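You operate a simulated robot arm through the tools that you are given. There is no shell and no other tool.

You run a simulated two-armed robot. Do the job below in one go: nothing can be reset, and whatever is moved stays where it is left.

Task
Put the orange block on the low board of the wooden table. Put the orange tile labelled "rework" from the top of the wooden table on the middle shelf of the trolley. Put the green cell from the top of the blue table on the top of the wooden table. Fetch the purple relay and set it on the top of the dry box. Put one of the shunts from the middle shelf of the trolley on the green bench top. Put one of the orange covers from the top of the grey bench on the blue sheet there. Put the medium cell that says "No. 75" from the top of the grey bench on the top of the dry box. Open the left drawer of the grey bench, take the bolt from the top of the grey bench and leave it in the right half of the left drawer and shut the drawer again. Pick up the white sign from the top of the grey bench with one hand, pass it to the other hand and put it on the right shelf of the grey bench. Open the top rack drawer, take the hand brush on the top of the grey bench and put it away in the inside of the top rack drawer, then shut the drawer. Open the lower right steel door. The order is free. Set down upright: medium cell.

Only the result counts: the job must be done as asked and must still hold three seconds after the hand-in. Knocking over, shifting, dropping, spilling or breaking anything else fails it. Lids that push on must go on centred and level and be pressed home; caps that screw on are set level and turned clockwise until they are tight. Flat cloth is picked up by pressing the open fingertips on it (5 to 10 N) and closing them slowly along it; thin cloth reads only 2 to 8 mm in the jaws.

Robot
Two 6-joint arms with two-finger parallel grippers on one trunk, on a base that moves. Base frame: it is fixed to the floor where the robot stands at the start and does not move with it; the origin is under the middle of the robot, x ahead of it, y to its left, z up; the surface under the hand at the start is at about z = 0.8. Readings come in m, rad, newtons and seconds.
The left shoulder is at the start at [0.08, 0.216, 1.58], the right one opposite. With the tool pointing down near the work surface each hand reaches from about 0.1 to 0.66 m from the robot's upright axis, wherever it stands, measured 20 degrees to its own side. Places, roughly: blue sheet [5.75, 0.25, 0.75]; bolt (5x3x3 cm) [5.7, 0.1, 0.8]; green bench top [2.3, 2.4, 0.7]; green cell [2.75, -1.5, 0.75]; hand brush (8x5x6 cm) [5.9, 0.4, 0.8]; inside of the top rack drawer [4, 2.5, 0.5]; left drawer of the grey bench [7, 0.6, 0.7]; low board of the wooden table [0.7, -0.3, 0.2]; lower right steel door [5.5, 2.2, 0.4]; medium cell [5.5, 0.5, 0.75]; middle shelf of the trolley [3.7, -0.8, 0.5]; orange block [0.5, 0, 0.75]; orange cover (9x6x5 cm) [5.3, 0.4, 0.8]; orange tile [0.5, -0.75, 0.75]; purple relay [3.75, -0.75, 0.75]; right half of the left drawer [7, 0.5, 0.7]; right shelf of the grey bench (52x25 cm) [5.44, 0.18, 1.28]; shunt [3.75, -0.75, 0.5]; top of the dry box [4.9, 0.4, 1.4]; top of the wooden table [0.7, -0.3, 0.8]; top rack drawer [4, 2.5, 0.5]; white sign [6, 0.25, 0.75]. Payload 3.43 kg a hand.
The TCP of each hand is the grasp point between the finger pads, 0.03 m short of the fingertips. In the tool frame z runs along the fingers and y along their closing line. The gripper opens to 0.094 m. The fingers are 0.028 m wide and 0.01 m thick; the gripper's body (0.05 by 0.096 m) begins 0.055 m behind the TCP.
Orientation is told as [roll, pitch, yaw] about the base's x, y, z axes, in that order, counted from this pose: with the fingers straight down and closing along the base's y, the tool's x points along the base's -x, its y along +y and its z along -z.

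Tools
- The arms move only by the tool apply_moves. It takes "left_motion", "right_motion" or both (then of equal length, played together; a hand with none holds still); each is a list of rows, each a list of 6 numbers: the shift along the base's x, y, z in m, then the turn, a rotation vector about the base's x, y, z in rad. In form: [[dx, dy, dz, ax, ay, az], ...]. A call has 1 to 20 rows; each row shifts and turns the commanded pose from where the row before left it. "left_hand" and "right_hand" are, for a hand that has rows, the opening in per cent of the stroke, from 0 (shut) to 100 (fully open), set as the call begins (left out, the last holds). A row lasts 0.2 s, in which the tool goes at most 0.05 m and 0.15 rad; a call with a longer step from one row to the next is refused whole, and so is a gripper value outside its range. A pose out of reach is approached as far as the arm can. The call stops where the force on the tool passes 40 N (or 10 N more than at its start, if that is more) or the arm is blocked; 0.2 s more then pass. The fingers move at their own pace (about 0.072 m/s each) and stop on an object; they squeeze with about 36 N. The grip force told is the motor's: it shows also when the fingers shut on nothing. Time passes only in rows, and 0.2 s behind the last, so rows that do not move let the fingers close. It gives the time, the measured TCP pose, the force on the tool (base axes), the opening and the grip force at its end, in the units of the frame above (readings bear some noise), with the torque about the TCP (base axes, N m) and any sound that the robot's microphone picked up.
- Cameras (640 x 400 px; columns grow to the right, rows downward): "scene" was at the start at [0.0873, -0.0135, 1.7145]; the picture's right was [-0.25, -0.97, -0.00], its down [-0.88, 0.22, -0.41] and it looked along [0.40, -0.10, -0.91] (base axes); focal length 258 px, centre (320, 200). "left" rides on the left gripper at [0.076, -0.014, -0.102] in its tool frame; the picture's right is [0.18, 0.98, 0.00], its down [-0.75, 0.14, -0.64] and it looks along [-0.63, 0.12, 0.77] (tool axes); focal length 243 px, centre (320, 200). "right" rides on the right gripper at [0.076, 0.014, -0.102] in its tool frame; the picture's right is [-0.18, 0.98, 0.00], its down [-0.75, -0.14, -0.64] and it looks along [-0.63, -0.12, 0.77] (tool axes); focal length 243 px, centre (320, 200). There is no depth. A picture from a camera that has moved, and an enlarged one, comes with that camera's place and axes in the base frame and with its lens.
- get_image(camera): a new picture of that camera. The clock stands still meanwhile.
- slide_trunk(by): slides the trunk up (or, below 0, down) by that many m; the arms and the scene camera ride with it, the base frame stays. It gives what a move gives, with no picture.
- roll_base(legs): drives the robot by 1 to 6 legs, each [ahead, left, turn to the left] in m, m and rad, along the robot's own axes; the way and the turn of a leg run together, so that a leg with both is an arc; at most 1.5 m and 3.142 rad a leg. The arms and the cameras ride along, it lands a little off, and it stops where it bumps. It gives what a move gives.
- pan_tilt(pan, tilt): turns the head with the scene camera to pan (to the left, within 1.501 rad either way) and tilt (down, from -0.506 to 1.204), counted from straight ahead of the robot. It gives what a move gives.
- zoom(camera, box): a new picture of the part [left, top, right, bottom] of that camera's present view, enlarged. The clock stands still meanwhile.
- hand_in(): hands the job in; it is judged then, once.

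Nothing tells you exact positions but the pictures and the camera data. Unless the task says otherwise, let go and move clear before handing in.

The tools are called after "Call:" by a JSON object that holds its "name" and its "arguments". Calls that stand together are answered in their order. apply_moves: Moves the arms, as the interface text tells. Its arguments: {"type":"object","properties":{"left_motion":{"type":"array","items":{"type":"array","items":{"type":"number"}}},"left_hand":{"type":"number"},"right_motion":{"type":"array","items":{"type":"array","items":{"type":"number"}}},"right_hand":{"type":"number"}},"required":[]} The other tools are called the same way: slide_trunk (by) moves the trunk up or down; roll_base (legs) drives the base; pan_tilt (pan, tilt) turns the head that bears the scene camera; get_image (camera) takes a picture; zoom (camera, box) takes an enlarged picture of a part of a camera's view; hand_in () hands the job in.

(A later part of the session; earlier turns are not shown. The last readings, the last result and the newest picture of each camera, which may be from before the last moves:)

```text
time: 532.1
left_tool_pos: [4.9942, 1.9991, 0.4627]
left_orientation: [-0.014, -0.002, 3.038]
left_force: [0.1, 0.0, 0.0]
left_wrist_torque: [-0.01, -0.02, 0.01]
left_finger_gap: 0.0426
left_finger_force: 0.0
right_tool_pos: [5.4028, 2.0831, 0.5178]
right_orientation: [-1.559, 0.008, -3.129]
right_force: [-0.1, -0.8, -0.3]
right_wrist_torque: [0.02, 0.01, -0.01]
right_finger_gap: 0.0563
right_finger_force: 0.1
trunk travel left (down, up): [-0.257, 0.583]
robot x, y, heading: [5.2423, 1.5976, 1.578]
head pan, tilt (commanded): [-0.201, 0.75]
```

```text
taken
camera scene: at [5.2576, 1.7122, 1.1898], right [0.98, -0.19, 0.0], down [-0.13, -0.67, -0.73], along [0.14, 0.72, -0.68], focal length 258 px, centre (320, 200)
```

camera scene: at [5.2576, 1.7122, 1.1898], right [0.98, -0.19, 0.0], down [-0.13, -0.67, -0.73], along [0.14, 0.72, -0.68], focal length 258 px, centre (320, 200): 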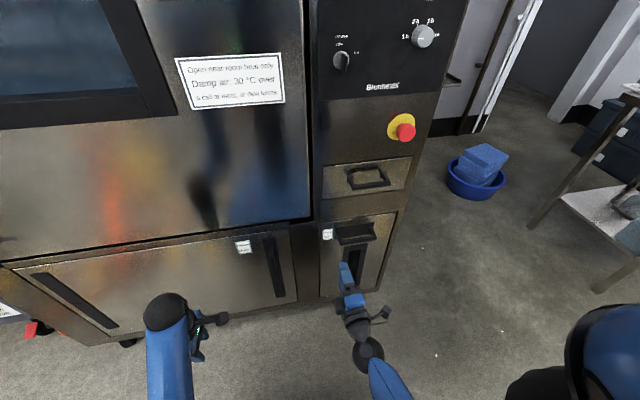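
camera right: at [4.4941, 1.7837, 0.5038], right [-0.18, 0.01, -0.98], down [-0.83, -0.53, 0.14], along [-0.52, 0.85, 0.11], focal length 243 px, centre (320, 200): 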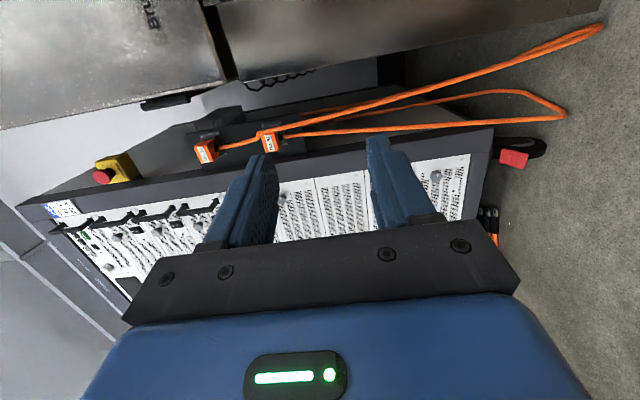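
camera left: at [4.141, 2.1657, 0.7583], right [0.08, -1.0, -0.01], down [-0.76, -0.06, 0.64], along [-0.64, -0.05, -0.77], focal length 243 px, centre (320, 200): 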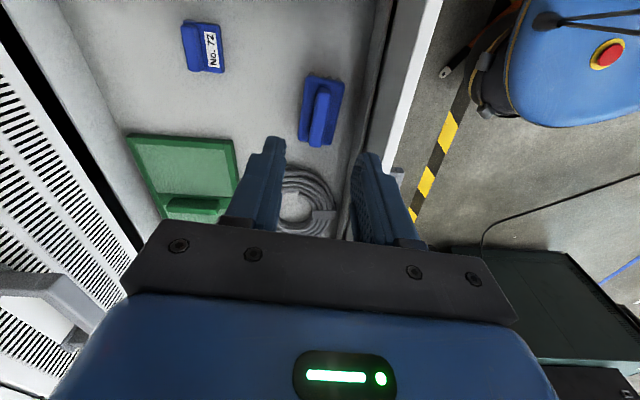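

Call:
{"name": "zoom", "arguments": {"camera": "scene", "box": [220, 150, 430, 310]}}

Call:
{"name": "get_image", "arguments": {"camera": "right"}}

```text
2.50 times, centred on (325, 230) of scene
camera zoom: at [5.2576, 1.7122, 1.1898], right [0.98, -0.19, 0.0], down [-0.13, -0.67, -0.73], along [0.14, 0.72, -0.68], focal length 645 px, centre (308, 125)
```

zoom: 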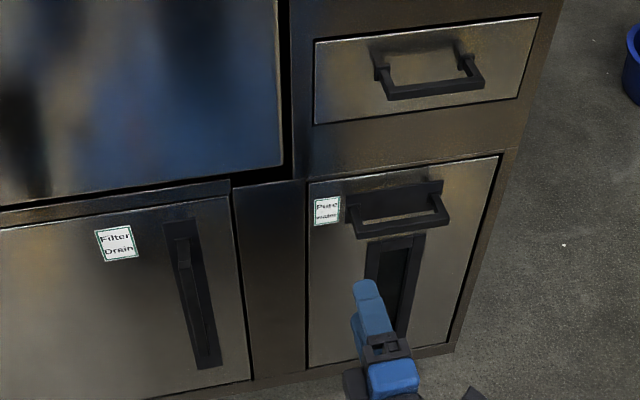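

```text
taken
camera right: at [5.4816, 1.9811, 0.5038], right [-0.18, -0.01, -0.98], down [-0.75, -0.65, 0.14], along [-0.64, 0.76, 0.11], focal length 243 px, centre (320, 200)
```

right: 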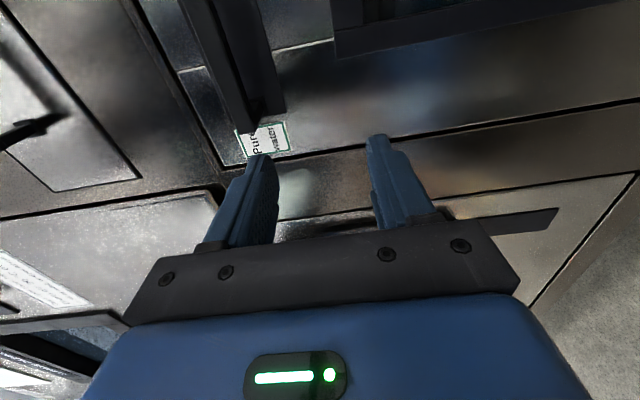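

The lower right door ("Pure water") has a horizontal bow handle near its top at about (5.46, 2.17, 0.576). I line up the right hand with it.

Call:
{"name": "slide_trunk", "arguments": {"by": 0.058}}

Call:
{"name": "apply_moves", "arguments": {"right_motion": [[0.02, 0, 0, 0, 0, 0], [0.02, 0, 0, 0, 0, 0], [0.018, 0.005, 0, 0, 0, 0]]}}

Call:
{"name": "get_image", "arguments": {"camera": "right"}}

Call:
{"name": "zoom", "arguments": {"camera": "scene", "box": [260, 170, 440, 310]}}

```text
time: 533.1
left_tool_pos: [4.996, 2.0001, 0.5196]
left_orientation: [-0.014, -0.003, 3.039]
left_force: [0.2, 0.7, 0.9]
left_wrist_torque: [0.04, 0.02, 0.01]
left_finger_gap: 0.0424
left_finger_force: 0.0
right_tool_pos: [5.4034, 2.0832, 0.5738]
right_orientation: [-1.558, 0.007, -3.128]
right_force: [0.8, -0.8, 0.8]
right_wrist_torque: [0.0, 0.0, -0.02]
right_finger_gap: 0.0564
right_finger_force: 0.1
trunk travel left (down, up): [-0.315, 0.525]
robot x, y, heading: [5.2422, 1.5969, 1.574]
head pan, tilt (commanded): [-0.201, 0.75]
```

```text
time: 533.9
left_tool_pos: [4.9954, 2.0004, 0.5209]
left_orientation: [-0.014, 0.0, 3.038]
left_force: [1.1, 0.3, 0.0]
left_wrist_torque: [0.01, 0.02, -0.04]
left_finger_gap: 0.042
left_finger_force: 0.1
right_tool_pos: [5.4503, 2.0869, 0.5762]
right_orientation: [-1.567, 0.007, -3.128]
right_force: [0.4, 0.3, -0.3]
right_wrist_torque: [-0.01, 0.01, 0.05]
right_finger_gap: 0.0565
right_finger_force: 0.1
right hand out of reach, approached as far as the arm can: row 3
trunk travel left (down, up): [-0.315, 0.525]
robot x, y, heading: [5.2448, 1.5992, 1.579]
head pan, tilt (commanded): [-0.201, 0.75]
```

```text
taken
camera right: at [5.5289, 1.9833, 0.5629], right [-0.18, -0.01, -0.98], down [-0.75, -0.65, 0.14], along [-0.64, 0.76, 0.11], focal length 243 px, centre (320, 200)
```

right: 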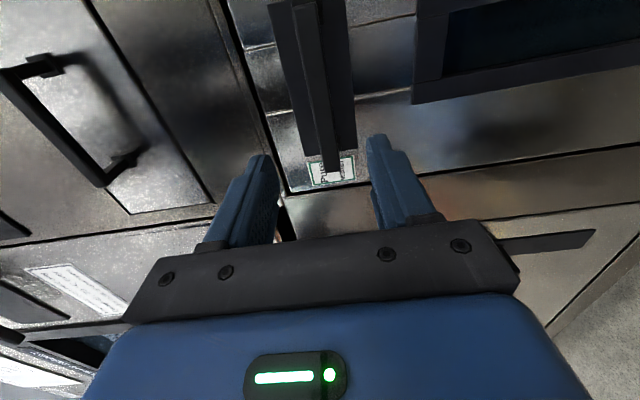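

```text
2.86 times, centred on (350, 240) of scene
camera zoom: at [5.2572, 1.7122, 1.2478], right [0.98, -0.19, 0.0], down [-0.13, -0.67, -0.73], along [0.14, 0.72, -0.68], focal length 737 px, centre (234, 86)
```

zoom: 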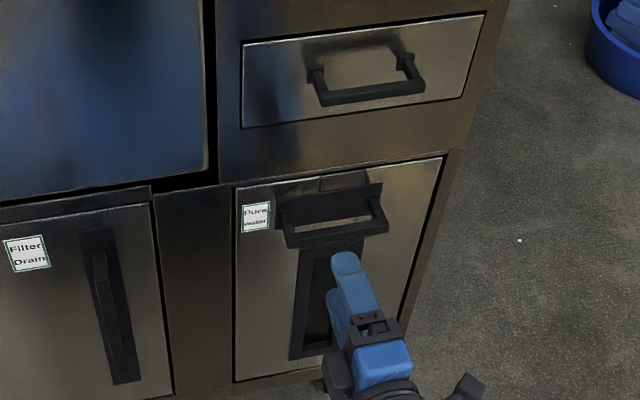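

Call:
{"name": "apply_moves", "arguments": {"right_motion": [[0, 0.025, 0, 0, 0, 0], [0, 0.025, 0, 0, 0, 0], [0, 0.015, 0, 0, 0, 0]]}}

Call:
{"name": "get_image", "arguments": {"camera": "right"}}

```text
time: 534.7
left_tool_pos: [4.996, 1.9996, 0.5198]
left_orientation: [-0.014, -0.001, 3.039]
left_force: [-0.3, -0.1, 0.2]
left_wrist_torque: [0.04, 0.0, 0.01]
left_finger_gap: 0.0423
left_finger_force: 0.1
right_tool_pos: [5.4494, 2.1513, 0.5756]
right_orientation: [-1.558, 0.006, -3.127]
right_force: [0.3, -0.9, 0.7]
right_wrist_torque: [0.01, -0.02, 0.02]
right_finger_gap: 0.0564
right_finger_force: 0.1
trunk travel left (down, up): [-0.315, 0.525]
robot x, y, heading: [5.2443, 1.5979, 1.573]
head pan, tilt (commanded): [-0.201, 0.75]
```

```text
taken
camera right: at [5.5287, 2.0484, 0.5633], right [-0.18, -0.01, -0.98], down [-0.75, -0.65, 0.14], along [-0.64, 0.76, 0.1], focal length 243 px, centre (320, 200)
```

right: 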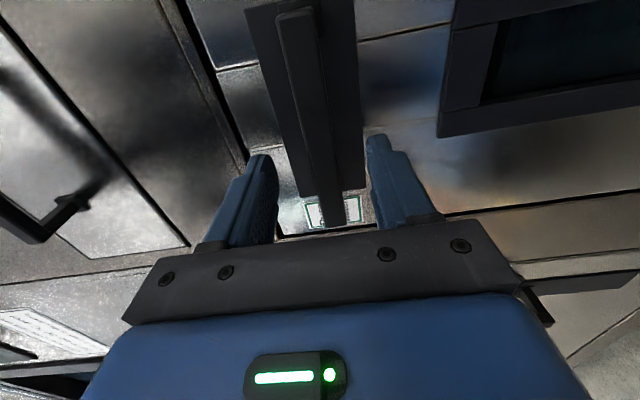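

Call:
{"name": "apply_moves", "arguments": {"right_motion": [[0, 0, 0, 0, 0, 0], [0, 0, 0, 0, 0, 0], [0, 0, 0, 0, 0, 0], [0, 0, 0, 0, 0, 0]], "right_hand": 0}}

Call:
{"name": "get_image", "arguments": {"camera": "right"}}

```text
time: 535.7
left_tool_pos: [4.9956, 1.9997, 0.5209]
left_orientation: [-0.011, -0.003, 3.039]
left_force: [-0.1, 0.3, -0.3]
left_wrist_torque: [0.02, 0.02, 0.01]
left_finger_gap: 0.042
left_finger_force: 0.0
right_tool_pos: [5.4501, 2.1508, 0.5719]
right_orientation: [-1.55, 0.004, -3.126]
right_force: [-2.2, -5.0, -18.9]
right_wrist_torque: [0.18, 1.4, -0.39]
right_finger_gap: 0.0146
right_finger_force: 45.4
trunk travel left (down, up): [-0.315, 0.525]
robot x, y, heading: [5.2419, 1.5992, 1.578]
head pan, tilt (commanded): [-0.201, 0.75]
```

```text
taken
camera right: at [5.5288, 2.0479, 0.5606], right [-0.18, -0.02, -0.98], down [-0.74, -0.65, 0.15], along [-0.64, 0.76, 0.1], focal length 243 px, centre (320, 200)
```

right: 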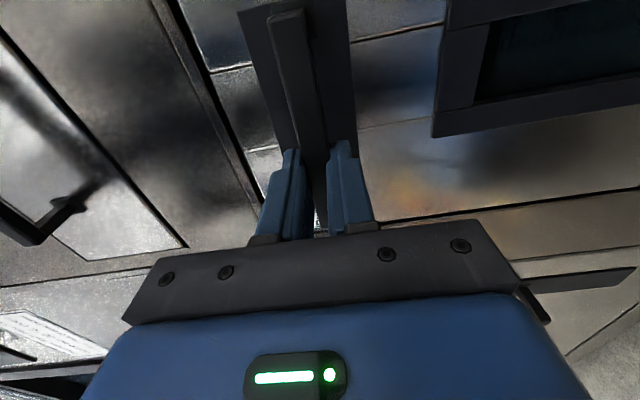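

Gripped (14.6 mm bar). I pull gently and see how the door moves.

Call:
{"name": "apply_moves", "arguments": {"right_motion": [[0, -0.006, 0, 0, 0, 0], [0, -0.008, 0, 0, 0, 0], [0, -0.01, 0, 0, 0, 0]]}}

Call:
{"name": "zoom", "arguments": {"camera": "scene", "box": [260, 170, 440, 310]}}

```text
time: 536.6
left_tool_pos: [4.9981, 2.0, 0.521]
left_orientation: [-0.012, -0.003, 3.034]
left_force: [-0.3, -0.6, 0.7]
left_wrist_torque: [0.06, -0.03, -0.04]
left_finger_gap: 0.0423
left_finger_force: 0.1
right_tool_pos: [5.4551, 2.1279, 0.5724]
right_orientation: [-1.551, 0.003, -3.137]
right_force: [12.2, 10.0, -10.2]
right_wrist_torque: [0.05, 0.67, 0.46]
right_finger_gap: 0.015
right_finger_force: 45.1
trunk travel left (down, up): [-0.315, 0.525]
robot x, y, heading: [5.2422, 1.6001, 1.573]
head pan, tilt (commanded): [-0.201, 0.75]
stopped in row 3 (right hand): the force on the tool passed its limit at 42 N (the readings are from after the stop); the commanded pose is now the measured one
```

```text
2.86 times, centred on (350, 240) of scene
camera zoom: at [5.2596, 1.7149, 1.2479], right [0.98, -0.2, 0.0], down [-0.13, -0.67, -0.73], along [0.14, 0.72, -0.68], focal length 737 px, centre (234, 86)
```

zoom: 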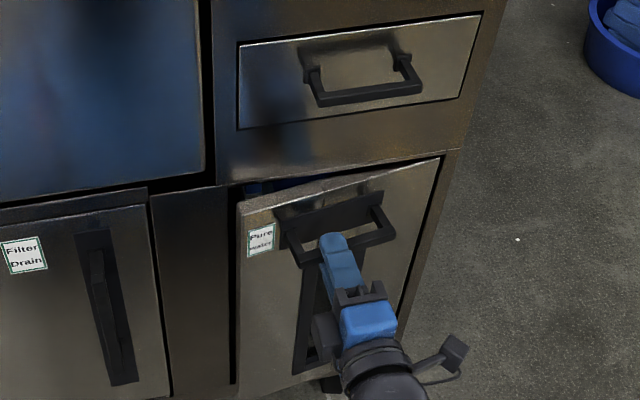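

The door swings open about a vertical hinge at its right edge (x ≈ 5.59). I follow the arc with the hand, turning it along.

Call:
{"name": "apply_moves", "arguments": {"right_motion": [[0.0084, -0.0085, 0, 0, 0, 0.05], [0.0084, -0.0086, 0, 0, 0, 0.05], [0.0075, -0.0084, 0, 0, 0, 0.045], [0.0075, -0.0084, 0, 0, 0, 0.045]]}}

Call:
{"name": "zoom", "arguments": {"camera": "scene", "box": [260, 170, 440, 310]}}

```text
time: 537.4
left_tool_pos: [4.9957, 1.9999, 0.5199]
left_orientation: [-0.012, -0.005, 3.037]
left_force: [0.5, 0.8, 0.6]
left_wrist_torque: [0.02, -0.01, 0.01]
left_finger_gap: 0.0427
left_finger_force: 0.1
right_tool_pos: [5.4574, 2.1245, 0.5715]
right_orientation: [-1.565, 0.002, -3.135]
right_force: [-0.7, 7.1, -8.6]
right_wrist_torque: [0.15, 1.18, 1.04]
right_finger_gap: 0.0146
right_finger_force: 44.8
right hand out of reach, approached as far as the arm can: row 1, 2, 3
trunk travel left (down, up): [-0.315, 0.525]
robot x, y, heading: [5.2434, 1.5988, 1.58]
head pan, tilt (commanded): [-0.201, 0.75]
stopped in row 3 (right hand): the force on the tool passed its limit at 43 N (the readings are from after the stop); the commanded pose is now the measured one
```

```text
2.86 times, centred on (350, 240) of scene
camera zoom: at [5.2587, 1.7141, 1.248], right [0.98, -0.19, 0.0], down [-0.13, -0.67, -0.73], along [0.14, 0.72, -0.68], focal length 737 px, centre (234, 86)
```

zoom: 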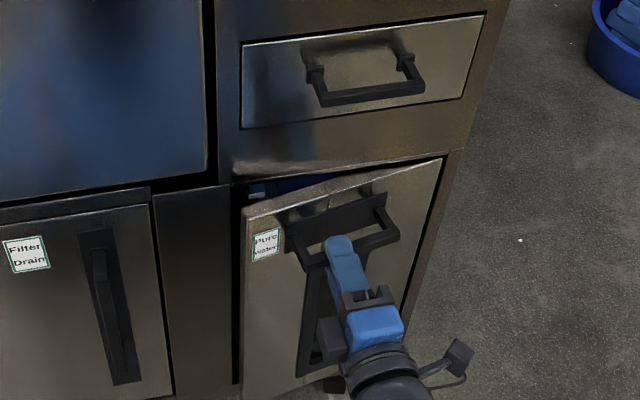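

Turning the hand was out of reach; the vertical grip can pivot on the bar anyway, so I translate only.

Call:
{"name": "apply_moves", "arguments": {"right_motion": [[0.003, -0.008, 0, 0, 0, 0], [0.005, -0.009, 0, 0, 0, 0], [0.006, -0.009, 0, 0, 0, 0]]}}

Call:
{"name": "zoom", "arguments": {"camera": "scene", "box": [260, 170, 440, 310]}}

```text
time: 538.2
left_tool_pos: [4.9966, 2.0001, 0.5196]
left_orientation: [-0.01, -0.002, 3.037]
left_force: [-0.3, 0.5, -0.2]
left_wrist_torque: [0.0, -0.02, 0.03]
left_finger_gap: 0.0424
left_finger_force: 0.1
right_tool_pos: [5.4715, 2.0977, 0.5718]
right_orientation: [-1.564, 0.001, -3.134]
right_force: [2.9, 12.5, -14.9]
right_wrist_torque: [-0.11, 1.32, 1.21]
right_finger_gap: 0.0148
right_finger_force: 45.6
trunk travel left (down, up): [-0.315, 0.525]
robot x, y, heading: [5.2396, 1.6028, 1.574]
head pan, tilt (commanded): [-0.201, 0.75]
```

```text
2.86 times, centred on (350, 240) of scene
camera zoom: at [5.2586, 1.715, 1.2475], right [0.98, -0.19, 0.0], down [-0.13, -0.67, -0.73], along [0.14, 0.72, -0.68], focal length 737 px, centre (234, 86)
```

zoom: 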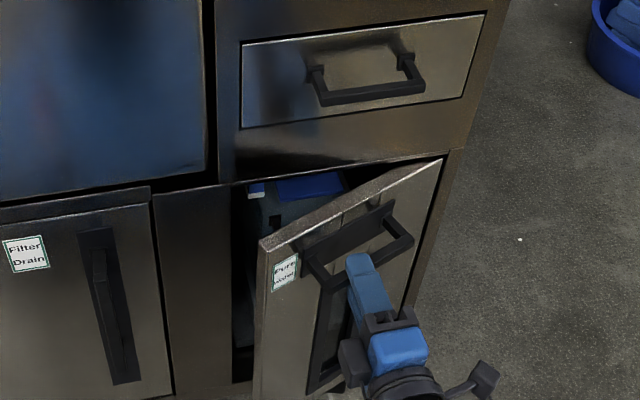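

Call:
{"name": "apply_moves", "arguments": {"right_motion": [[0.0123, -0.0158, 0, 0, 0, 0], [0.0144, -0.0139, 0, 0, 0, 0], [0.0161, -0.0119, 0, 0, 0, 0]]}}

Call:
{"name": "zoom", "arguments": {"camera": "scene", "box": [260, 170, 440, 310]}}

```text
time: 539.0
left_tool_pos: [4.9958, 2.0002, 0.5194]
left_orientation: [-0.01, -0.002, 3.038]
left_force: [0.0, 0.2, 0.6]
left_wrist_torque: [-0.02, 0.02, 0.0]
left_finger_gap: 0.0426
left_finger_force: 0.0
right_tool_pos: [5.5126, 2.0558, 0.572]
right_orientation: [-1.564, 0.004, -3.133]
right_force: [-5.7, 11.4, -16.8]
right_wrist_torque: [-0.45, 1.1, 1.79]
right_finger_gap: 0.0146
right_finger_force: 45.3
trunk travel left (down, up): [-0.315, 0.525]
robot x, y, heading: [5.2443, 1.599, 1.578]
head pan, tilt (commanded): [-0.201, 0.75]
```

```text
2.86 times, centred on (350, 240) of scene
camera zoom: at [5.2579, 1.7153, 1.2475], right [0.98, -0.19, 0.0], down [-0.13, -0.67, -0.73], along [0.14, 0.72, -0.68], focal length 737 px, centre (234, 86)
```

zoom: 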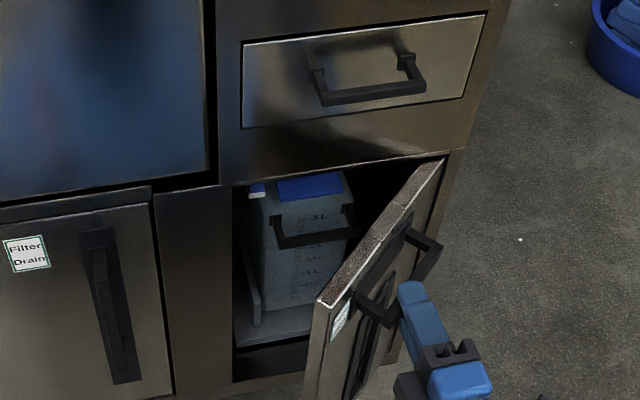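

Call:
{"name": "apply_moves", "arguments": {"right_motion": [[0.0175, -0.009, 0, 0, 0, 0], [0.0187, -0.0065, 0, 0, 0, 0], [0.0194, -0.004, 0, 0, 0, 0]]}}

Call:
{"name": "zoom", "arguments": {"camera": "scene", "box": [260, 170, 440, 310]}}

```text
time: 539.4
left_tool_pos: [4.997, 1.9999, 0.5204]
left_orientation: [-0.012, -0.004, 3.037]
left_force: [-0.3, -0.3, 0.4]
left_wrist_torque: [0.0, 0.02, 0.0]
left_finger_gap: 0.0423
left_finger_force: 0.0
right_tool_pos: [5.5164, 2.0542, 0.5714]
right_orientation: [-1.563, 0.005, -3.117]
right_force: [6.6, 6.6, -10.4]
right_wrist_torque: [0.27, 0.2, -0.24]
right_finger_gap: 0.0149
right_finger_force: 44.7
trunk travel left (down, up): [-0.315, 0.525]
robot x, y, heading: [5.2434, 1.6014, 1.575]
head pan, tilt (commanded): [-0.201, 0.75]
stopped in row 1 (right hand): the force on the tool passed its limit at 48 N (the readings are from after the stop); the commanded pose is now the measured one
```

```text
2.86 times, centred on (350, 240) of scene
camera zoom: at [5.2594, 1.7141, 1.2479], right [0.98, -0.19, 0.0], down [-0.13, -0.67, -0.73], along [0.14, 0.72, -0.68], focal length 737 px, centre (234, 86)
```

zoom: 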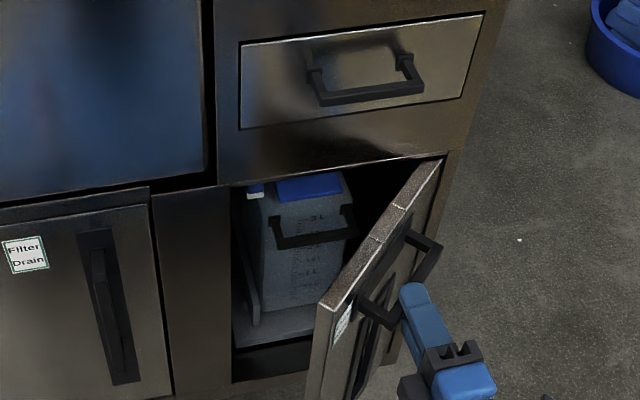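

The grip is against the handle post now, so I release and push the door open further from its inner side.

Call:
{"name": "apply_moves", "arguments": {"right_motion": [[0, 0, 0, 0, 0, 0], [0, 0, 0, 0, 0, 0], [0, 0, 0, 0, 0, 0]], "right_hand": 70}}

Call:
{"name": "apply_moves", "arguments": {"right_motion": [[0, -0.02, 0, 0, 0, 0], [0, -0.035, 0, 0, 0, 0], [0, -0.045, 0, 0, 0, 0]]}}

Call:
{"name": "zoom", "arguments": {"camera": "scene", "box": [260, 170, 440, 310]}}

```text
time: 540.2
left_tool_pos: [4.9958, 1.9984, 0.521]
left_orientation: [-0.013, -0.002, 3.037]
left_force: [0.6, 1.0, 0.4]
left_wrist_torque: [0.01, 0.0, 0.01]
left_finger_gap: 0.0424
left_finger_force: 0.0
right_tool_pos: [5.5146, 2.0533, 0.5745]
right_orientation: [-1.568, 0.008, -3.117]
right_force: [0.2, 0.8, 0.3]
right_wrist_torque: [-0.03, -0.02, -0.04]
right_finger_gap: 0.066
right_finger_force: 0.1
trunk travel left (down, up): [-0.315, 0.525]
robot x, y, heading: [5.2426, 1.6005, 1.576]
head pan, tilt (commanded): [-0.201, 0.75]
```

```text
time: 540.8
left_tool_pos: [4.9972, 2.0016, 0.5186]
left_orientation: [-0.009, -0.003, 3.038]
left_force: [-0.4, 0.2, -0.2]
left_wrist_torque: [0.01, -0.06, -0.02]
left_finger_gap: 0.0424
left_finger_force: 0.1
right_tool_pos: [5.487, 2.0523, 0.6008]
right_orientation: [-1.651, 0.071, -2.977]
right_force: [8.2, 11.4, -25.8]
right_wrist_torque: [-0.51, -0.06, -0.16]
right_finger_gap: 0.0808
right_finger_force: 13.3
trunk travel left (down, up): [-0.315, 0.525]
robot x, y, heading: [5.2431, 1.5983, 1.573]
head pan, tilt (commanded): [-0.201, 0.75]
stopped in row 3 (right hand): the force on the tool passed its limit at 70 N (the readings are from after the stop); the commanded pose is now the measured one
```

```text
2.86 times, centred on (350, 240) of scene
camera zoom: at [5.2599, 1.7161, 1.247], right [0.98, -0.2, 0.0], down [-0.13, -0.67, -0.73], along [0.14, 0.72, -0.68], focal length 737 px, centre (234, 86)
```

zoom: 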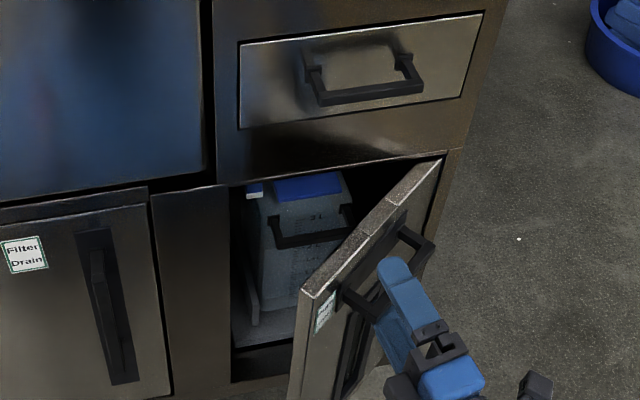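

The hand got caught on something. I look before moving further.

Call:
{"name": "get_image", "arguments": {"camera": "right"}}

Call:
{"name": "zoom", "arguments": {"camera": "scene", "box": [330, 230, 410, 310]}}

```text
taken
camera right: at [5.5811, 1.964, 0.5847], right [-0.13, 0.06, -0.99], down [-0.64, -0.77, 0.04], along [-0.76, 0.64, 0.14], focal length 243 px, centre (320, 200)
```

right: 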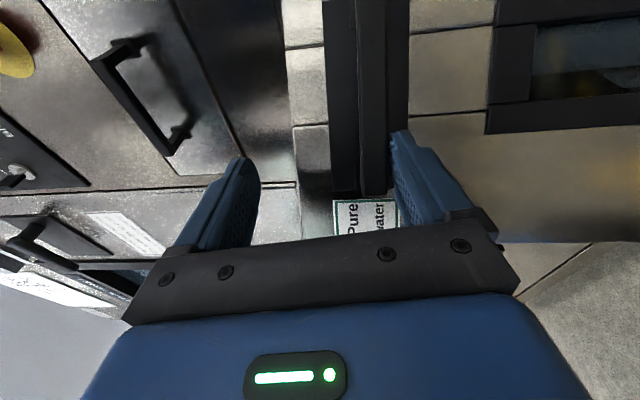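

```text
5.00 times, centred on (370, 270) of scene
camera zoom: at [5.2599, 1.7161, 1.247], right [0.98, -0.2, 0.0], down [-0.13, -0.67, -0.73], along [0.14, 0.72, -0.68], focal length 1290 px, centre (70, -150)
```

zoom: 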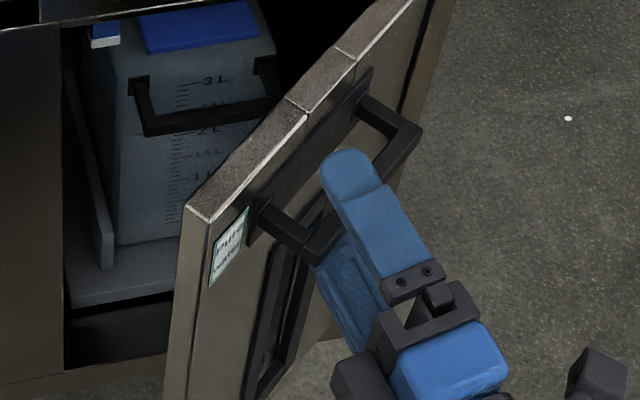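

Call:
{"name": "apply_moves", "arguments": {"right_motion": [[0, 0, -0.01, -0.08, 0, -0.07], [0.005, 0, -0.012, 0, 0, -0.07]], "right_hand": 60}}

Call:
{"name": "get_image", "arguments": {"camera": "right"}}

```text
time: 541.4
left_tool_pos: [4.9968, 1.9994, 0.5209]
left_orientation: [-0.012, 0.0, 3.037]
left_force: [-0.1, 0.0, 1.3]
left_wrist_torque: [0.0, 0.0, -0.04]
left_finger_gap: 0.0422
left_finger_force: 0.0
right_tool_pos: [5.4921, 2.0484, 0.5873]
right_orientation: [-1.585, 0.064, -3.118]
right_force: [0.3, -0.1, 0.1]
right_wrist_torque: [0.05, 0.02, -0.02]
right_finger_gap: 0.0564
right_finger_force: 0.0
trunk travel left (down, up): [-0.315, 0.525]
robot x, y, heading: [5.2399, 1.6015, 1.571]
head pan, tilt (commanded): [-0.201, 0.75]
```

```text
taken
camera right: at [5.5737, 1.9478, 0.5762], right [-0.12, 0.01, -0.99], down [-0.74, -0.66, 0.09], along [-0.66, 0.75, 0.09], focal length 243 px, centre (320, 200)
```

right: 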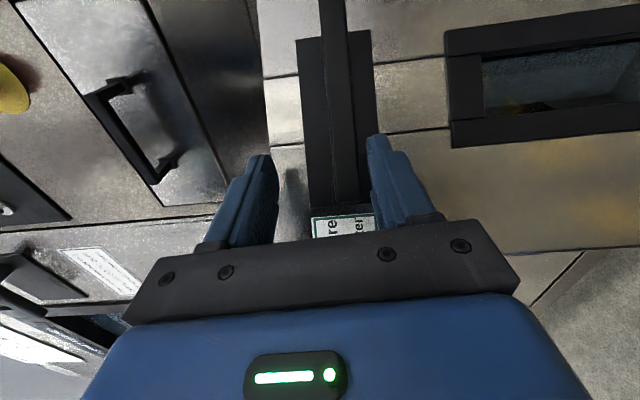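

Free now. I centre on the bar in z and retreat along the door's normal (right and back).

Call:
{"name": "apply_moves", "arguments": {"right_motion": [[0.002, -0.002, -0.01, 0, -0.03, 0], [0.012, -0.013, 0, 0, -0.03, 0], [0.015, -0.017, 0, 0, 0, 0]]}}

Call:
{"name": "get_image", "arguments": {"camera": "right"}}

```text
time: 542.4
left_tool_pos: [4.9965, 1.9988, 0.5212]
left_orientation: [-0.012, -0.001, 3.038]
left_force: [0.1, -0.7, -0.2]
left_wrist_torque: [0.03, -0.01, 0.01]
left_finger_gap: 0.0422
left_finger_force: 0.0
right_tool_pos: [5.4717, 2.0356, 0.5854]
right_orientation: [-1.606, 0.137, -2.957]
right_force: [-0.6, -1.2, 0.2]
right_wrist_torque: [0.0, -0.05, -0.02]
right_finger_gap: 0.0565
right_finger_force: 0.0
trunk travel left (down, up): [-0.315, 0.525]
robot x, y, heading: [5.2413, 1.6068, 1.577]
head pan, tilt (commanded): [-0.201, 0.75]
stopped in row 3 (right hand): the arm was blocked; the commanded pose is now the measured one
```

```text
taken
camera right: at [5.5675, 1.9483, 0.5781], right [-0.05, 0.02, -1.0], down [-0.63, -0.78, 0.02], along [-0.77, 0.63, 0.06], focal length 243 px, centre (320, 200)
```

right: 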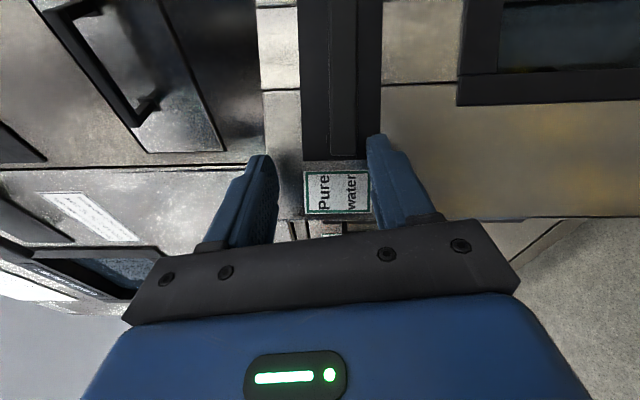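

The arm itself is at a fold limit; I back the base away instead.

Call:
{"name": "roll_base", "arguments": {"legs": [[-0.15, 0, 0]]}}

Call:
{"name": "get_image", "arguments": {"camera": "right"}}

Call:
{"name": "get_image", "arguments": {"camera": "scene"}}

```text
time: 543.7
left_tool_pos: [4.9971, 1.8495, 0.5208]
left_orientation: [-0.013, -0.002, 3.038]
left_force: [0.2, -0.1, 0.4]
left_wrist_torque: [0.01, 0.04, 0.02]
left_finger_gap: 0.0423
left_finger_force: 0.0
right_tool_pos: [5.4721, 1.8855, 0.5868]
right_orientation: [-1.607, 0.137, -2.958]
right_force: [-0.3, 0.5, 0.1]
right_wrist_torque: [-0.05, 0.04, -0.01]
right_finger_gap: 0.0564
right_finger_force: 0.2
trunk travel left (down, up): [-0.315, 0.525]
robot x, y, heading: [5.2431, 1.4482, 1.577]
head pan, tilt (commanded): [-0.201, 0.75]
```

```text
taken
camera right: at [5.5678, 1.7986, 0.5787], right [-0.05, 0.03, -1.0], down [-0.63, -0.78, 0.01], along [-0.77, 0.63, 0.06], focal length 243 px, centre (320, 200)
```

right: 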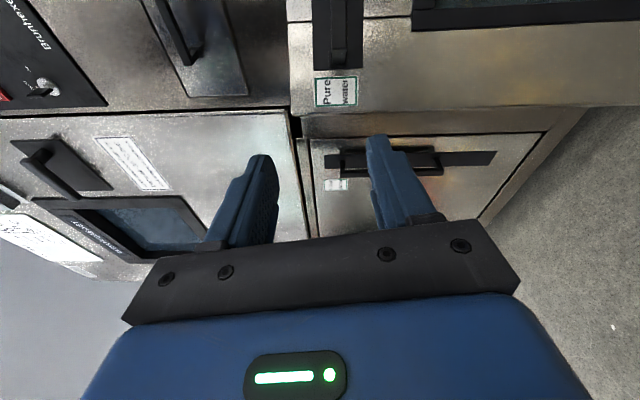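

```text
taken
camera scene: at [5.2584, 1.5618, 1.2478], right [0.98, -0.19, 0.0], down [-0.13, -0.67, -0.73], along [0.14, 0.72, -0.68], focal length 258 px, centre (320, 200)
```

scene: 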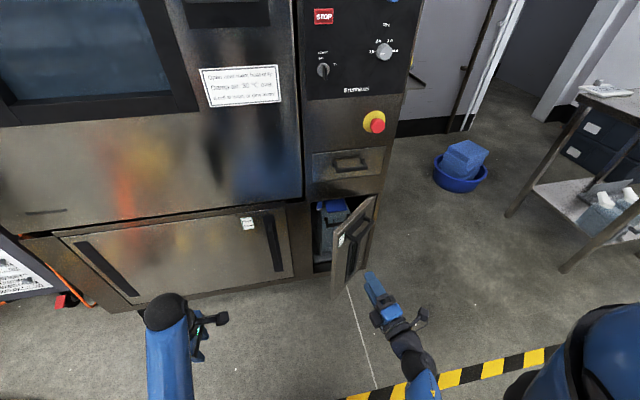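

Free now; the door is about 40° open. I close the fingers, go to the left of the door's free edge and push it to the right from inside.

Call:
{"name": "apply_moves", "arguments": {"right_motion": [[-0.03, 0, -0.005, 0.02, 0, -0.09], [-0.03, 0, -0.005, 0.02, 0, -0.08], [-0.03, 0, 0, 0, 0, 0], [-0.02, 0, 0, 0, 0, 0]], "right_hand": 0}}

Call:
{"name": "roll_base", "arguments": {"legs": [[0.15, 0, 0]]}}

Call:
{"name": "get_image", "arguments": {"camera": "scene"}}

Call:
{"name": "get_image", "arguments": {"camera": "right"}}

```text
time: 544.7
left_tool_pos: [4.9968, 1.8493, 0.521]
left_orientation: [-0.012, -0.001, 3.04]
left_force: [0.2, -0.4, -0.7]
left_wrist_torque: [0.0, -0.02, 0.01]
left_finger_gap: 0.0422
left_finger_force: 0.1
right_tool_pos: [5.3717, 1.8855, 0.5871]
right_orientation: [-1.685, 0.154, -3.083]
right_force: [0.4, 0.0, -1.7]
right_wrist_torque: [0.07, 0.03, 0.03]
right_finger_gap: 0.0
right_finger_force: 33.4
right hand out of reach, approached as far as the arm can: row 2
trunk travel left (down, up): [-0.315, 0.525]
robot x, y, heading: [5.238, 1.4475, 1.577]
head pan, tilt (commanded): [-0.201, 0.75]
```

```text
time: 546.1
left_tool_pos: [4.9949, 1.9993, 0.52]
left_orientation: [-0.011, -0.001, 3.039]
left_force: [-0.4, 0.5, -0.1]
left_wrist_torque: [-0.01, 0.01, 0.01]
left_finger_gap: 0.0423
left_finger_force: 0.0
right_tool_pos: [5.3735, 2.036, 0.5863]
right_orientation: [-1.677, 0.139, -3.083]
right_force: [0.1, 0.2, -0.4]
right_wrist_torque: [-0.02, 0.0, -0.03]
right_finger_gap: 0.0
right_finger_force: 32.9
trunk travel left (down, up): [-0.315, 0.525]
robot x, y, heading: [5.2467, 1.6005, 1.579]
head pan, tilt (commanded): [-0.201, 0.75]
```

```text
taken
camera scene: at [5.2575, 1.7132, 1.2477], right [0.98, -0.19, 0.0], down [-0.13, -0.67, -0.73], along [0.14, 0.72, -0.68], focal length 258 px, centre (320, 200)
```

scene: 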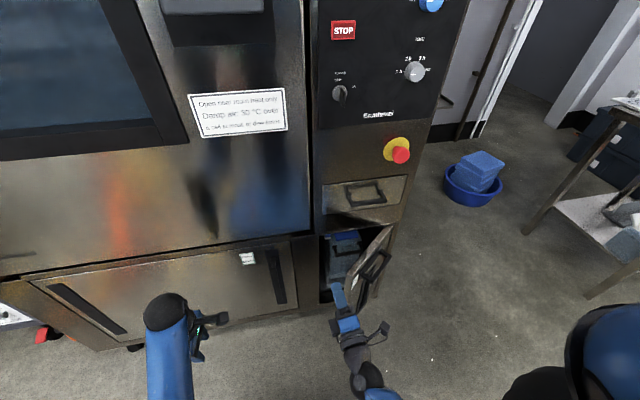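

```text
taken
camera right: at [5.4579, 1.9386, 0.5716], right [-0.05, 0.1, -0.99], down [-0.72, -0.7, -0.03], along [-0.7, 0.71, 0.11], focal length 243 px, centre (320, 200)
```

right: 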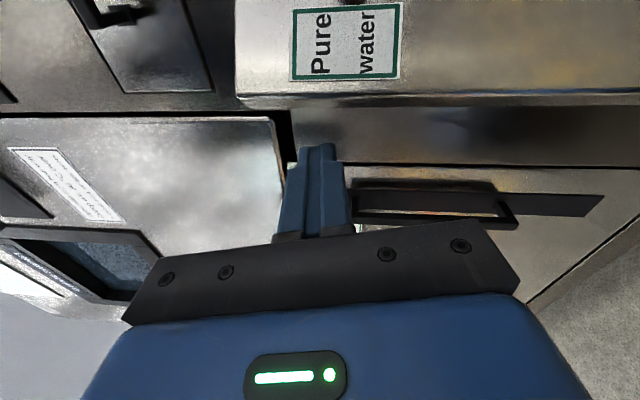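

Call:
{"name": "zoom", "arguments": {"camera": "scene", "box": [300, 210, 420, 330]}}

```text
3.33 times, centred on (360, 270) of scene
camera zoom: at [5.2575, 1.7132, 1.2477], right [0.98, -0.19, 0.0], down [-0.13, -0.67, -0.73], along [0.14, 0.72, -0.68], focal length 860 px, centre (187, -33)
```

zoom: 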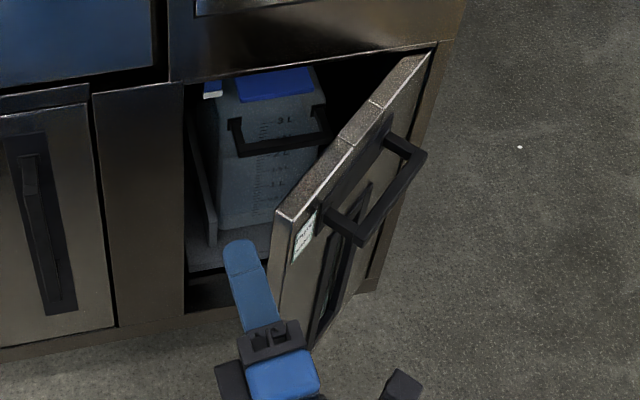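

Call:
{"name": "apply_moves", "arguments": {"right_motion": [[0, 0.03, 0, 0, 0, 0], [0, 0.03, 0, 0, 0, 0], [0.02, 0, 0, 0, 0, 0], [0.02, 0, 0, 0, 0, 0], [0.02, 0, 0, 0, 0, 0], [0.02, 0, 0, 0, 0, 0], [0.02, 0, 0, 0, 0, 0]]}}

Call:
{"name": "zoom", "arguments": {"camera": "scene", "box": [300, 210, 420, 330]}}

```text
time: 546.9
left_tool_pos: [4.9948, 1.9976, 0.5199]
left_orientation: [-0.011, -0.002, 3.04]
left_force: [0.1, 0.1, -0.5]
left_wrist_torque: [0.02, -0.03, 0.04]
left_finger_gap: 0.0424
left_finger_force: 0.0
right_tool_pos: [5.3831, 2.0941, 0.5861]
right_orientation: [-1.674, 0.139, -3.068]
right_force: [-5.5, -3.0, 1.5]
right_wrist_torque: [-0.08, 0.03, -0.14]
right_finger_gap: 0.0001
right_finger_force: 32.9
trunk travel left (down, up): [-0.315, 0.525]
robot x, y, heading: [5.241, 1.6002, 1.584]
head pan, tilt (commanded): [-0.201, 0.75]
stopped in row 4 (right hand): the force on the tool passed its limit at 58 N (the readings are from after the stop); the commanded pose is now the measured one
```

```text
3.33 times, centred on (360, 270) of scene
camera zoom: at [5.2568, 1.7113, 1.2479], right [0.98, -0.19, 0.0], down [-0.13, -0.67, -0.73], along [0.14, 0.72, -0.68], focal length 860 px, centre (187, -33)
```

zoom: 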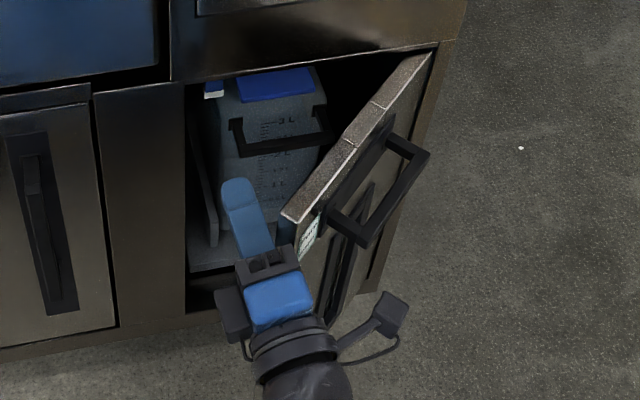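

The door needs a slow push. I continue with smaller steps.

Call:
{"name": "apply_moves", "arguments": {"right_motion": [[0.006, 0, 0, 0, 0, 0], [0.006, 0, 0, 0, 0, 0], [0.006, 0, 0, 0, 0, 0], [0.006, 0, 0, 0, 0, 0], [0.006, 0, 0, 0, 0, 0], [0.006, 0, 0, 0, 0, 0]]}}

Call:
{"name": "zoom", "arguments": {"camera": "scene", "box": [300, 210, 420, 330]}}

```text
time: 547.4
left_tool_pos: [4.9927, 1.9966, 0.5216]
left_orientation: [-0.014, -0.002, 3.042]
left_force: [-0.4, 1.3, 0.3]
left_wrist_torque: [0.02, 0.04, -0.01]
left_finger_gap: 0.0423
left_finger_force: 0.0
right_tool_pos: [5.3866, 2.0931, 0.5833]
right_orientation: [-1.669, 0.139, -3.054]
right_force: [-10.3, -7.4, 4.9]
right_wrist_torque: [-0.61, 0.2, -0.68]
right_finger_gap: 0.0003
right_finger_force: 33.0
trunk travel left (down, up): [-0.315, 0.525]
robot x, y, heading: [5.2431, 1.6016, 1.584]
head pan, tilt (commanded): [-0.201, 0.75]
stopped in row 2 (right hand): the force on the tool passed its limit at 43 N (the readings are from after the stop); the commanded pose is now the measured one
```

```text
3.33 times, centred on (360, 270) of scene
camera zoom: at [5.2563, 1.7112, 1.248], right [0.98, -0.19, 0.0], down [-0.13, -0.67, -0.73], along [0.14, 0.72, -0.68], focal length 860 px, centre (187, -33)
```

zoom: 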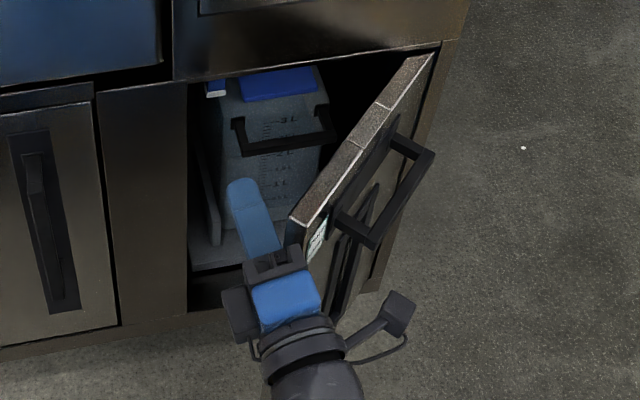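

The reaction shows I push on the door's edge face, not its inner side. I pull left, go deeper with the finger angled to the right, and push on the inner face.

Call:
{"name": "apply_moves", "arguments": {"right_motion": [[-0.02, -0.01, 0, 0, 0, 0], [-0.01, 0, 0, 0.04, 0, -0.08], [0, 0, 0, 0.04, 0, -0.08], [0, 0.02, 0, 0, 0, -0.08], [0, 0.02, 0, 0, 0, -0.06], [0, 0.02, 0, 0, 0, 0]]}}

Call:
{"name": "zoom", "arguments": {"camera": "scene", "box": [300, 210, 420, 330]}}

```text
time: 548.8
left_tool_pos: [4.9934, 1.9969, 0.5214]
left_orientation: [-0.012, -0.001, 3.042]
left_force: [-0.4, 0.9, 0.3]
left_wrist_torque: [0.01, 0.01, -0.02]
left_finger_gap: 0.0423
left_finger_force: 0.2
right_tool_pos: [5.3566, 2.1437, 0.582]
right_orientation: [-1.746, 0.14, 2.912]
right_force: [0.1, 0.5, 1.0]
right_wrist_torque: [0.03, 0.04, 0.0]
right_finger_gap: 0.0001
right_finger_force: 33.3
trunk travel left (down, up): [-0.315, 0.525]
robot x, y, heading: [5.2409, 1.599, 1.574]
head pan, tilt (commanded): [-0.201, 0.75]
```

```text
3.33 times, centred on (360, 270) of scene
camera zoom: at [5.2558, 1.7118, 1.2478], right [0.98, -0.19, 0.0], down [-0.13, -0.67, -0.73], along [0.14, 0.72, -0.68], focal length 860 px, centre (187, -33)
```

zoom: 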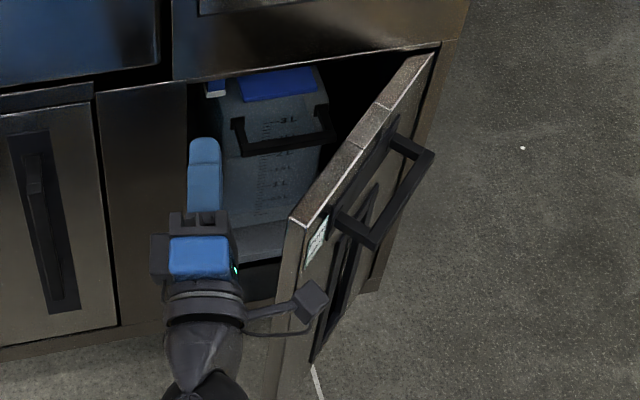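

Call:
{"name": "apply_moves", "arguments": {"right_motion": [[0.015, 0, 0, 0, 0, 0], [0.015, 0, 0, 0, 0, 0], [0.012, 0, 0, 0, 0, 0], [0.012, 0, 0, 0, 0, 0], [0.01, 0, 0, 0, 0, 0]]}}

Call:
{"name": "zoom", "arguments": {"camera": "scene", "box": [300, 210, 420, 330]}}

```text
time: 550.2
left_tool_pos: [4.9908, 1.994, 0.5212]
left_orientation: [-0.014, -0.003, 3.044]
left_force: [-0.6, -0.3, 0.0]
left_wrist_torque: [0.0, -0.02, 0.01]
left_finger_gap: 0.0426
left_finger_force: 0.0
right_tool_pos: [5.4163, 2.14, 0.5837]
right_orientation: [-1.748, 0.142, 2.922]
right_force: [-11.1, -10.9, 8.0]
right_wrist_torque: [-1.02, 0.25, -1.25]
right_finger_gap: 0.0001
right_finger_force: 33.1
trunk travel left (down, up): [-0.315, 0.525]
robot x, y, heading: [5.2425, 1.5985, 1.583]
head pan, tilt (commanded): [-0.201, 0.75]
stopped in row 5 (right hand): the force on the tool passed its limit at 47 N (the readings are from after the stop); the commanded pose is now the measured one
```

```text
3.33 times, centred on (360, 270) of scene
camera zoom: at [5.2532, 1.7083, 1.2483], right [0.98, -0.19, 0.0], down [-0.13, -0.67, -0.73], along [0.14, 0.72, -0.68], focal length 860 px, centre (187, -33)
```

zoom: 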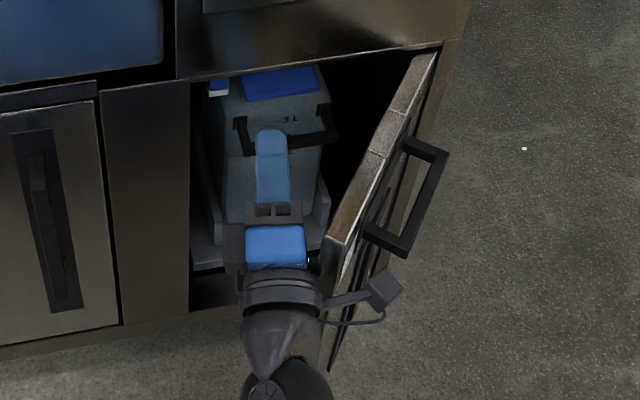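

Good — about 60° now. I keep pushing in small steps.

Call:
{"name": "apply_moves", "arguments": {"right_motion": [[0.008, 0, 0, 0, 0, 0], [0.008, 0, 0, 0, 0, 0], [0.008, -0.002, 0, 0, 0, 0], [0.008, -0.002, 0, 0, 0, 0], [0.008, -0.002, 0, 0, 0, 0], [0.008, -0.002, 0, 0, 0, 0]]}}

Call:
{"name": "zoom", "arguments": {"camera": "scene", "box": [300, 210, 420, 330]}}

```text
time: 550.5
left_tool_pos: [4.9897, 1.9938, 0.521]
left_orientation: [-0.012, -0.005, 3.046]
left_force: [-0.3, -0.3, 0.1]
left_wrist_torque: [0.01, -0.03, -0.03]
left_finger_gap: 0.0423
left_finger_force: 0.0
right_tool_pos: [5.4168, 2.1383, 0.5815]
right_orientation: [-1.746, 0.14, 2.93]
right_force: [-13.2, -11.8, 7.0]
right_wrist_torque: [-1.1, 0.27, -1.46]
right_finger_gap: 0.0001
right_finger_force: 33.4
trunk travel left (down, up): [-0.315, 0.525]
robot x, y, heading: [5.2406, 1.5999, 1.586]
head pan, tilt (commanded): [-0.201, 0.75]
stopped in row 1 (right hand): the force on the tool passed its limit at 48 N (the readings are from after the stop); the commanded pose is now the measured one
```

```text
3.33 times, centred on (360, 270) of scene
camera zoom: at [5.253, 1.7087, 1.248], right [0.98, -0.19, 0.0], down [-0.13, -0.67, -0.73], along [0.14, 0.72, -0.68], focal length 860 px, centre (187, -33)
```

zoom: 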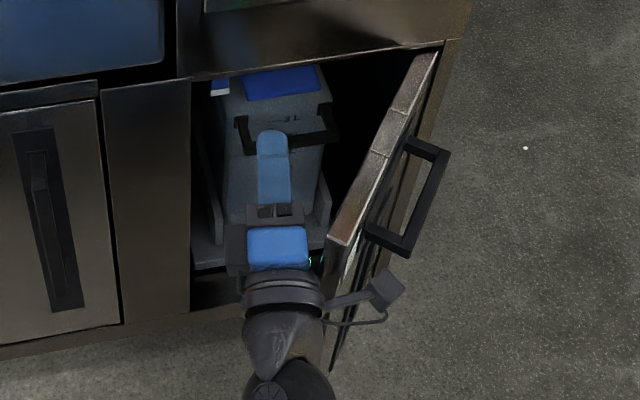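

Now I'll withdraw and instead grip the handle bar again from the front — its bar now points toward me — and pull it to the right.

Call:
{"name": "apply_moves", "arguments": {"right_motion": [[-0.02, 0, 0, 0, 0, 0], [-0.02, -0.01, 0, 0, 0, 0], [0, -0.03, 0, 0, 0, 0]]}}

Call:
{"name": "roll_base", "arguments": {"legs": [[-0.2, 0, -0.01]]}}

Call:
{"name": "apply_moves", "arguments": {"right_motion": [[0.04, 0, -0.004, -0.05, 0, 0.1], [0.04, 0, -0.004, -0.05, 0, 0.1], [0.04, 0, 0, -0.05, 0, 0.03], [0.03, 0, 0, 0, -0.06, 0], [0.02, 0, 0, 0, -0.06, 0]], "right_hand": 60}}

Call:
{"name": "get_image", "arguments": {"camera": "right"}}

Call:
{"name": "get_image", "arguments": {"camera": "scene"}}

```text
time: 551.3
left_tool_pos: [4.9906, 1.9939, 0.52]
left_orientation: [-0.012, -0.003, 3.045]
left_force: [0.0, -0.4, 0.2]
left_wrist_torque: [-0.01, 0.0, 0.0]
left_finger_gap: 0.0423
left_finger_force: 0.1
right_tool_pos: [5.3792, 2.0977, 0.5807]
right_orientation: [-1.743, 0.14, 2.925]
right_force: [-0.5, 1.1, -0.6]
right_wrist_torque: [0.02, 0.01, -0.01]
right_finger_gap: 0.0
right_finger_force: 33.2
trunk travel left (down, up): [-0.315, 0.525]
robot x, y, heading: [5.241, 1.5966, 1.585]
head pan, tilt (commanded): [-0.201, 0.75]
```

```text
time: 552.9
left_tool_pos: [4.9959, 1.7975, 0.5202]
left_orientation: [-0.015, -0.001, 3.036]
left_force: [-0.2, 0.2, 0.5]
left_wrist_torque: [0.02, 0.0, -0.02]
left_finger_gap: 0.0423
left_finger_force: 0.1
right_tool_pos: [5.3848, 1.8992, 0.582]
right_orientation: [-1.743, 0.138, 2.916]
right_force: [0.0, 0.0, -0.2]
right_wrist_torque: [0.02, -0.02, 0.04]
right_finger_gap: 0.0001
right_finger_force: 33.3
trunk travel left (down, up): [-0.315, 0.525]
robot x, y, heading: [5.2438, 1.397, 1.576]
head pan, tilt (commanded): [-0.201, 0.75]
```

```text
time: 554.1
left_tool_pos: [4.9946, 1.7978, 0.5209]
left_orientation: [-0.012, -0.002, 3.036]
left_force: [0.3, 0.6, -0.2]
left_wrist_torque: [-0.01, -0.01, 0.0]
left_finger_gap: 0.0425
left_finger_force: 0.0
right_tool_pos: [5.541, 1.8996, 0.5792]
right_orientation: [-1.598, 0.248, -3.116]
right_force: [0.2, -0.9, -1.6]
right_wrist_torque: [0.09, -0.04, -0.04]
right_finger_gap: 0.0568
right_finger_force: 0.0
right hand out of reach, approached as far as the arm can: row 2, 3
trunk travel left (down, up): [-0.315, 0.525]
robot x, y, heading: [5.2435, 1.3948, 1.572]
head pan, tilt (commanded): [-0.201, 0.75]
```

```text
taken
camera right: at [5.622, 1.7976, 0.5819], right [0.06, 0.03, -1.0], down [-0.74, -0.66, -0.07], along [-0.66, 0.75, -0.02], focal length 243 px, centre (320, 200)
```

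right: 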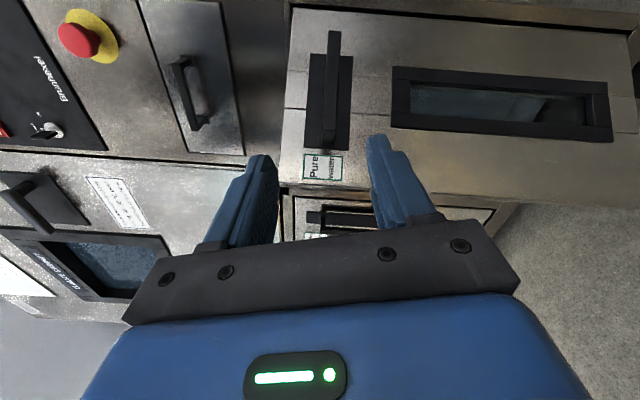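

```text
taken
camera scene: at [5.2568, 1.511, 1.2478], right [0.98, -0.2, 0.0], down [-0.13, -0.67, -0.73], along [0.14, 0.72, -0.68], focal length 258 px, centre (320, 200)
```

scene: 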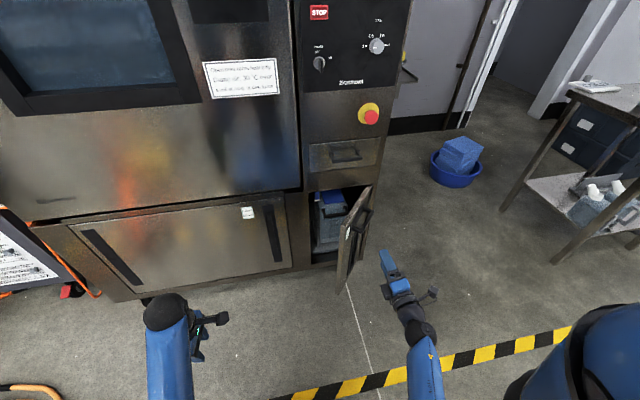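

Call:
{"name": "apply_moves", "arguments": {"right_motion": [[-0.01, 0, -0.003, 0, 0.12, 0], [-0.008, 0, -0.003, 0, 0.12, 0], [-0.008, 0.02, -0.003, 0, 0, 0]]}}

Call:
{"name": "get_image", "arguments": {"camera": "right"}}

```text
time: 554.9
left_tool_pos: [4.9952, 1.7982, 0.5195]
left_orientation: [-0.012, -0.001, 3.035]
left_force: [0.0, 0.4, 0.7]
left_wrist_torque: [0.01, -0.02, 0.03]
left_finger_gap: 0.0425
left_finger_force: 0.1
right_tool_pos: [5.5118, 1.9194, 0.568]
right_orientation: [-1.594, 0.032, -3.114]
right_force: [0.1, -0.2, 0.9]
right_wrist_torque: [0.0, 0.03, 0.0]
right_finger_gap: 0.0564
right_finger_force: 0.1
trunk travel left (down, up): [-0.315, 0.525]
robot x, y, heading: [5.2414, 1.3968, 1.576]
head pan, tilt (commanded): [-0.201, 0.75]
```

```text
taken
camera right: at [5.5937, 1.818, 0.5536], right [-0.15, 0.02, -0.99], down [-0.74, -0.67, 0.1], along [-0.66, 0.75, 0.12], focal length 243 px, centre (320, 200)
```

right: 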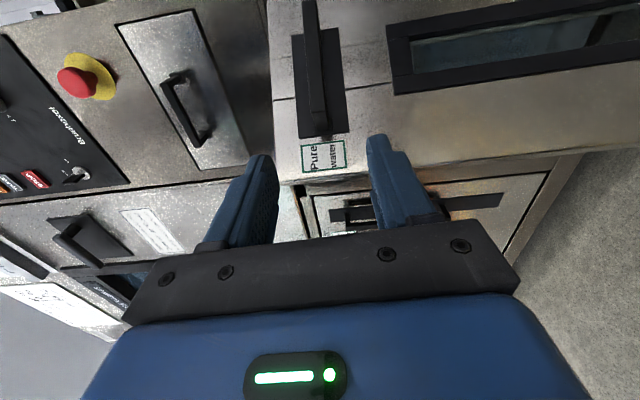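

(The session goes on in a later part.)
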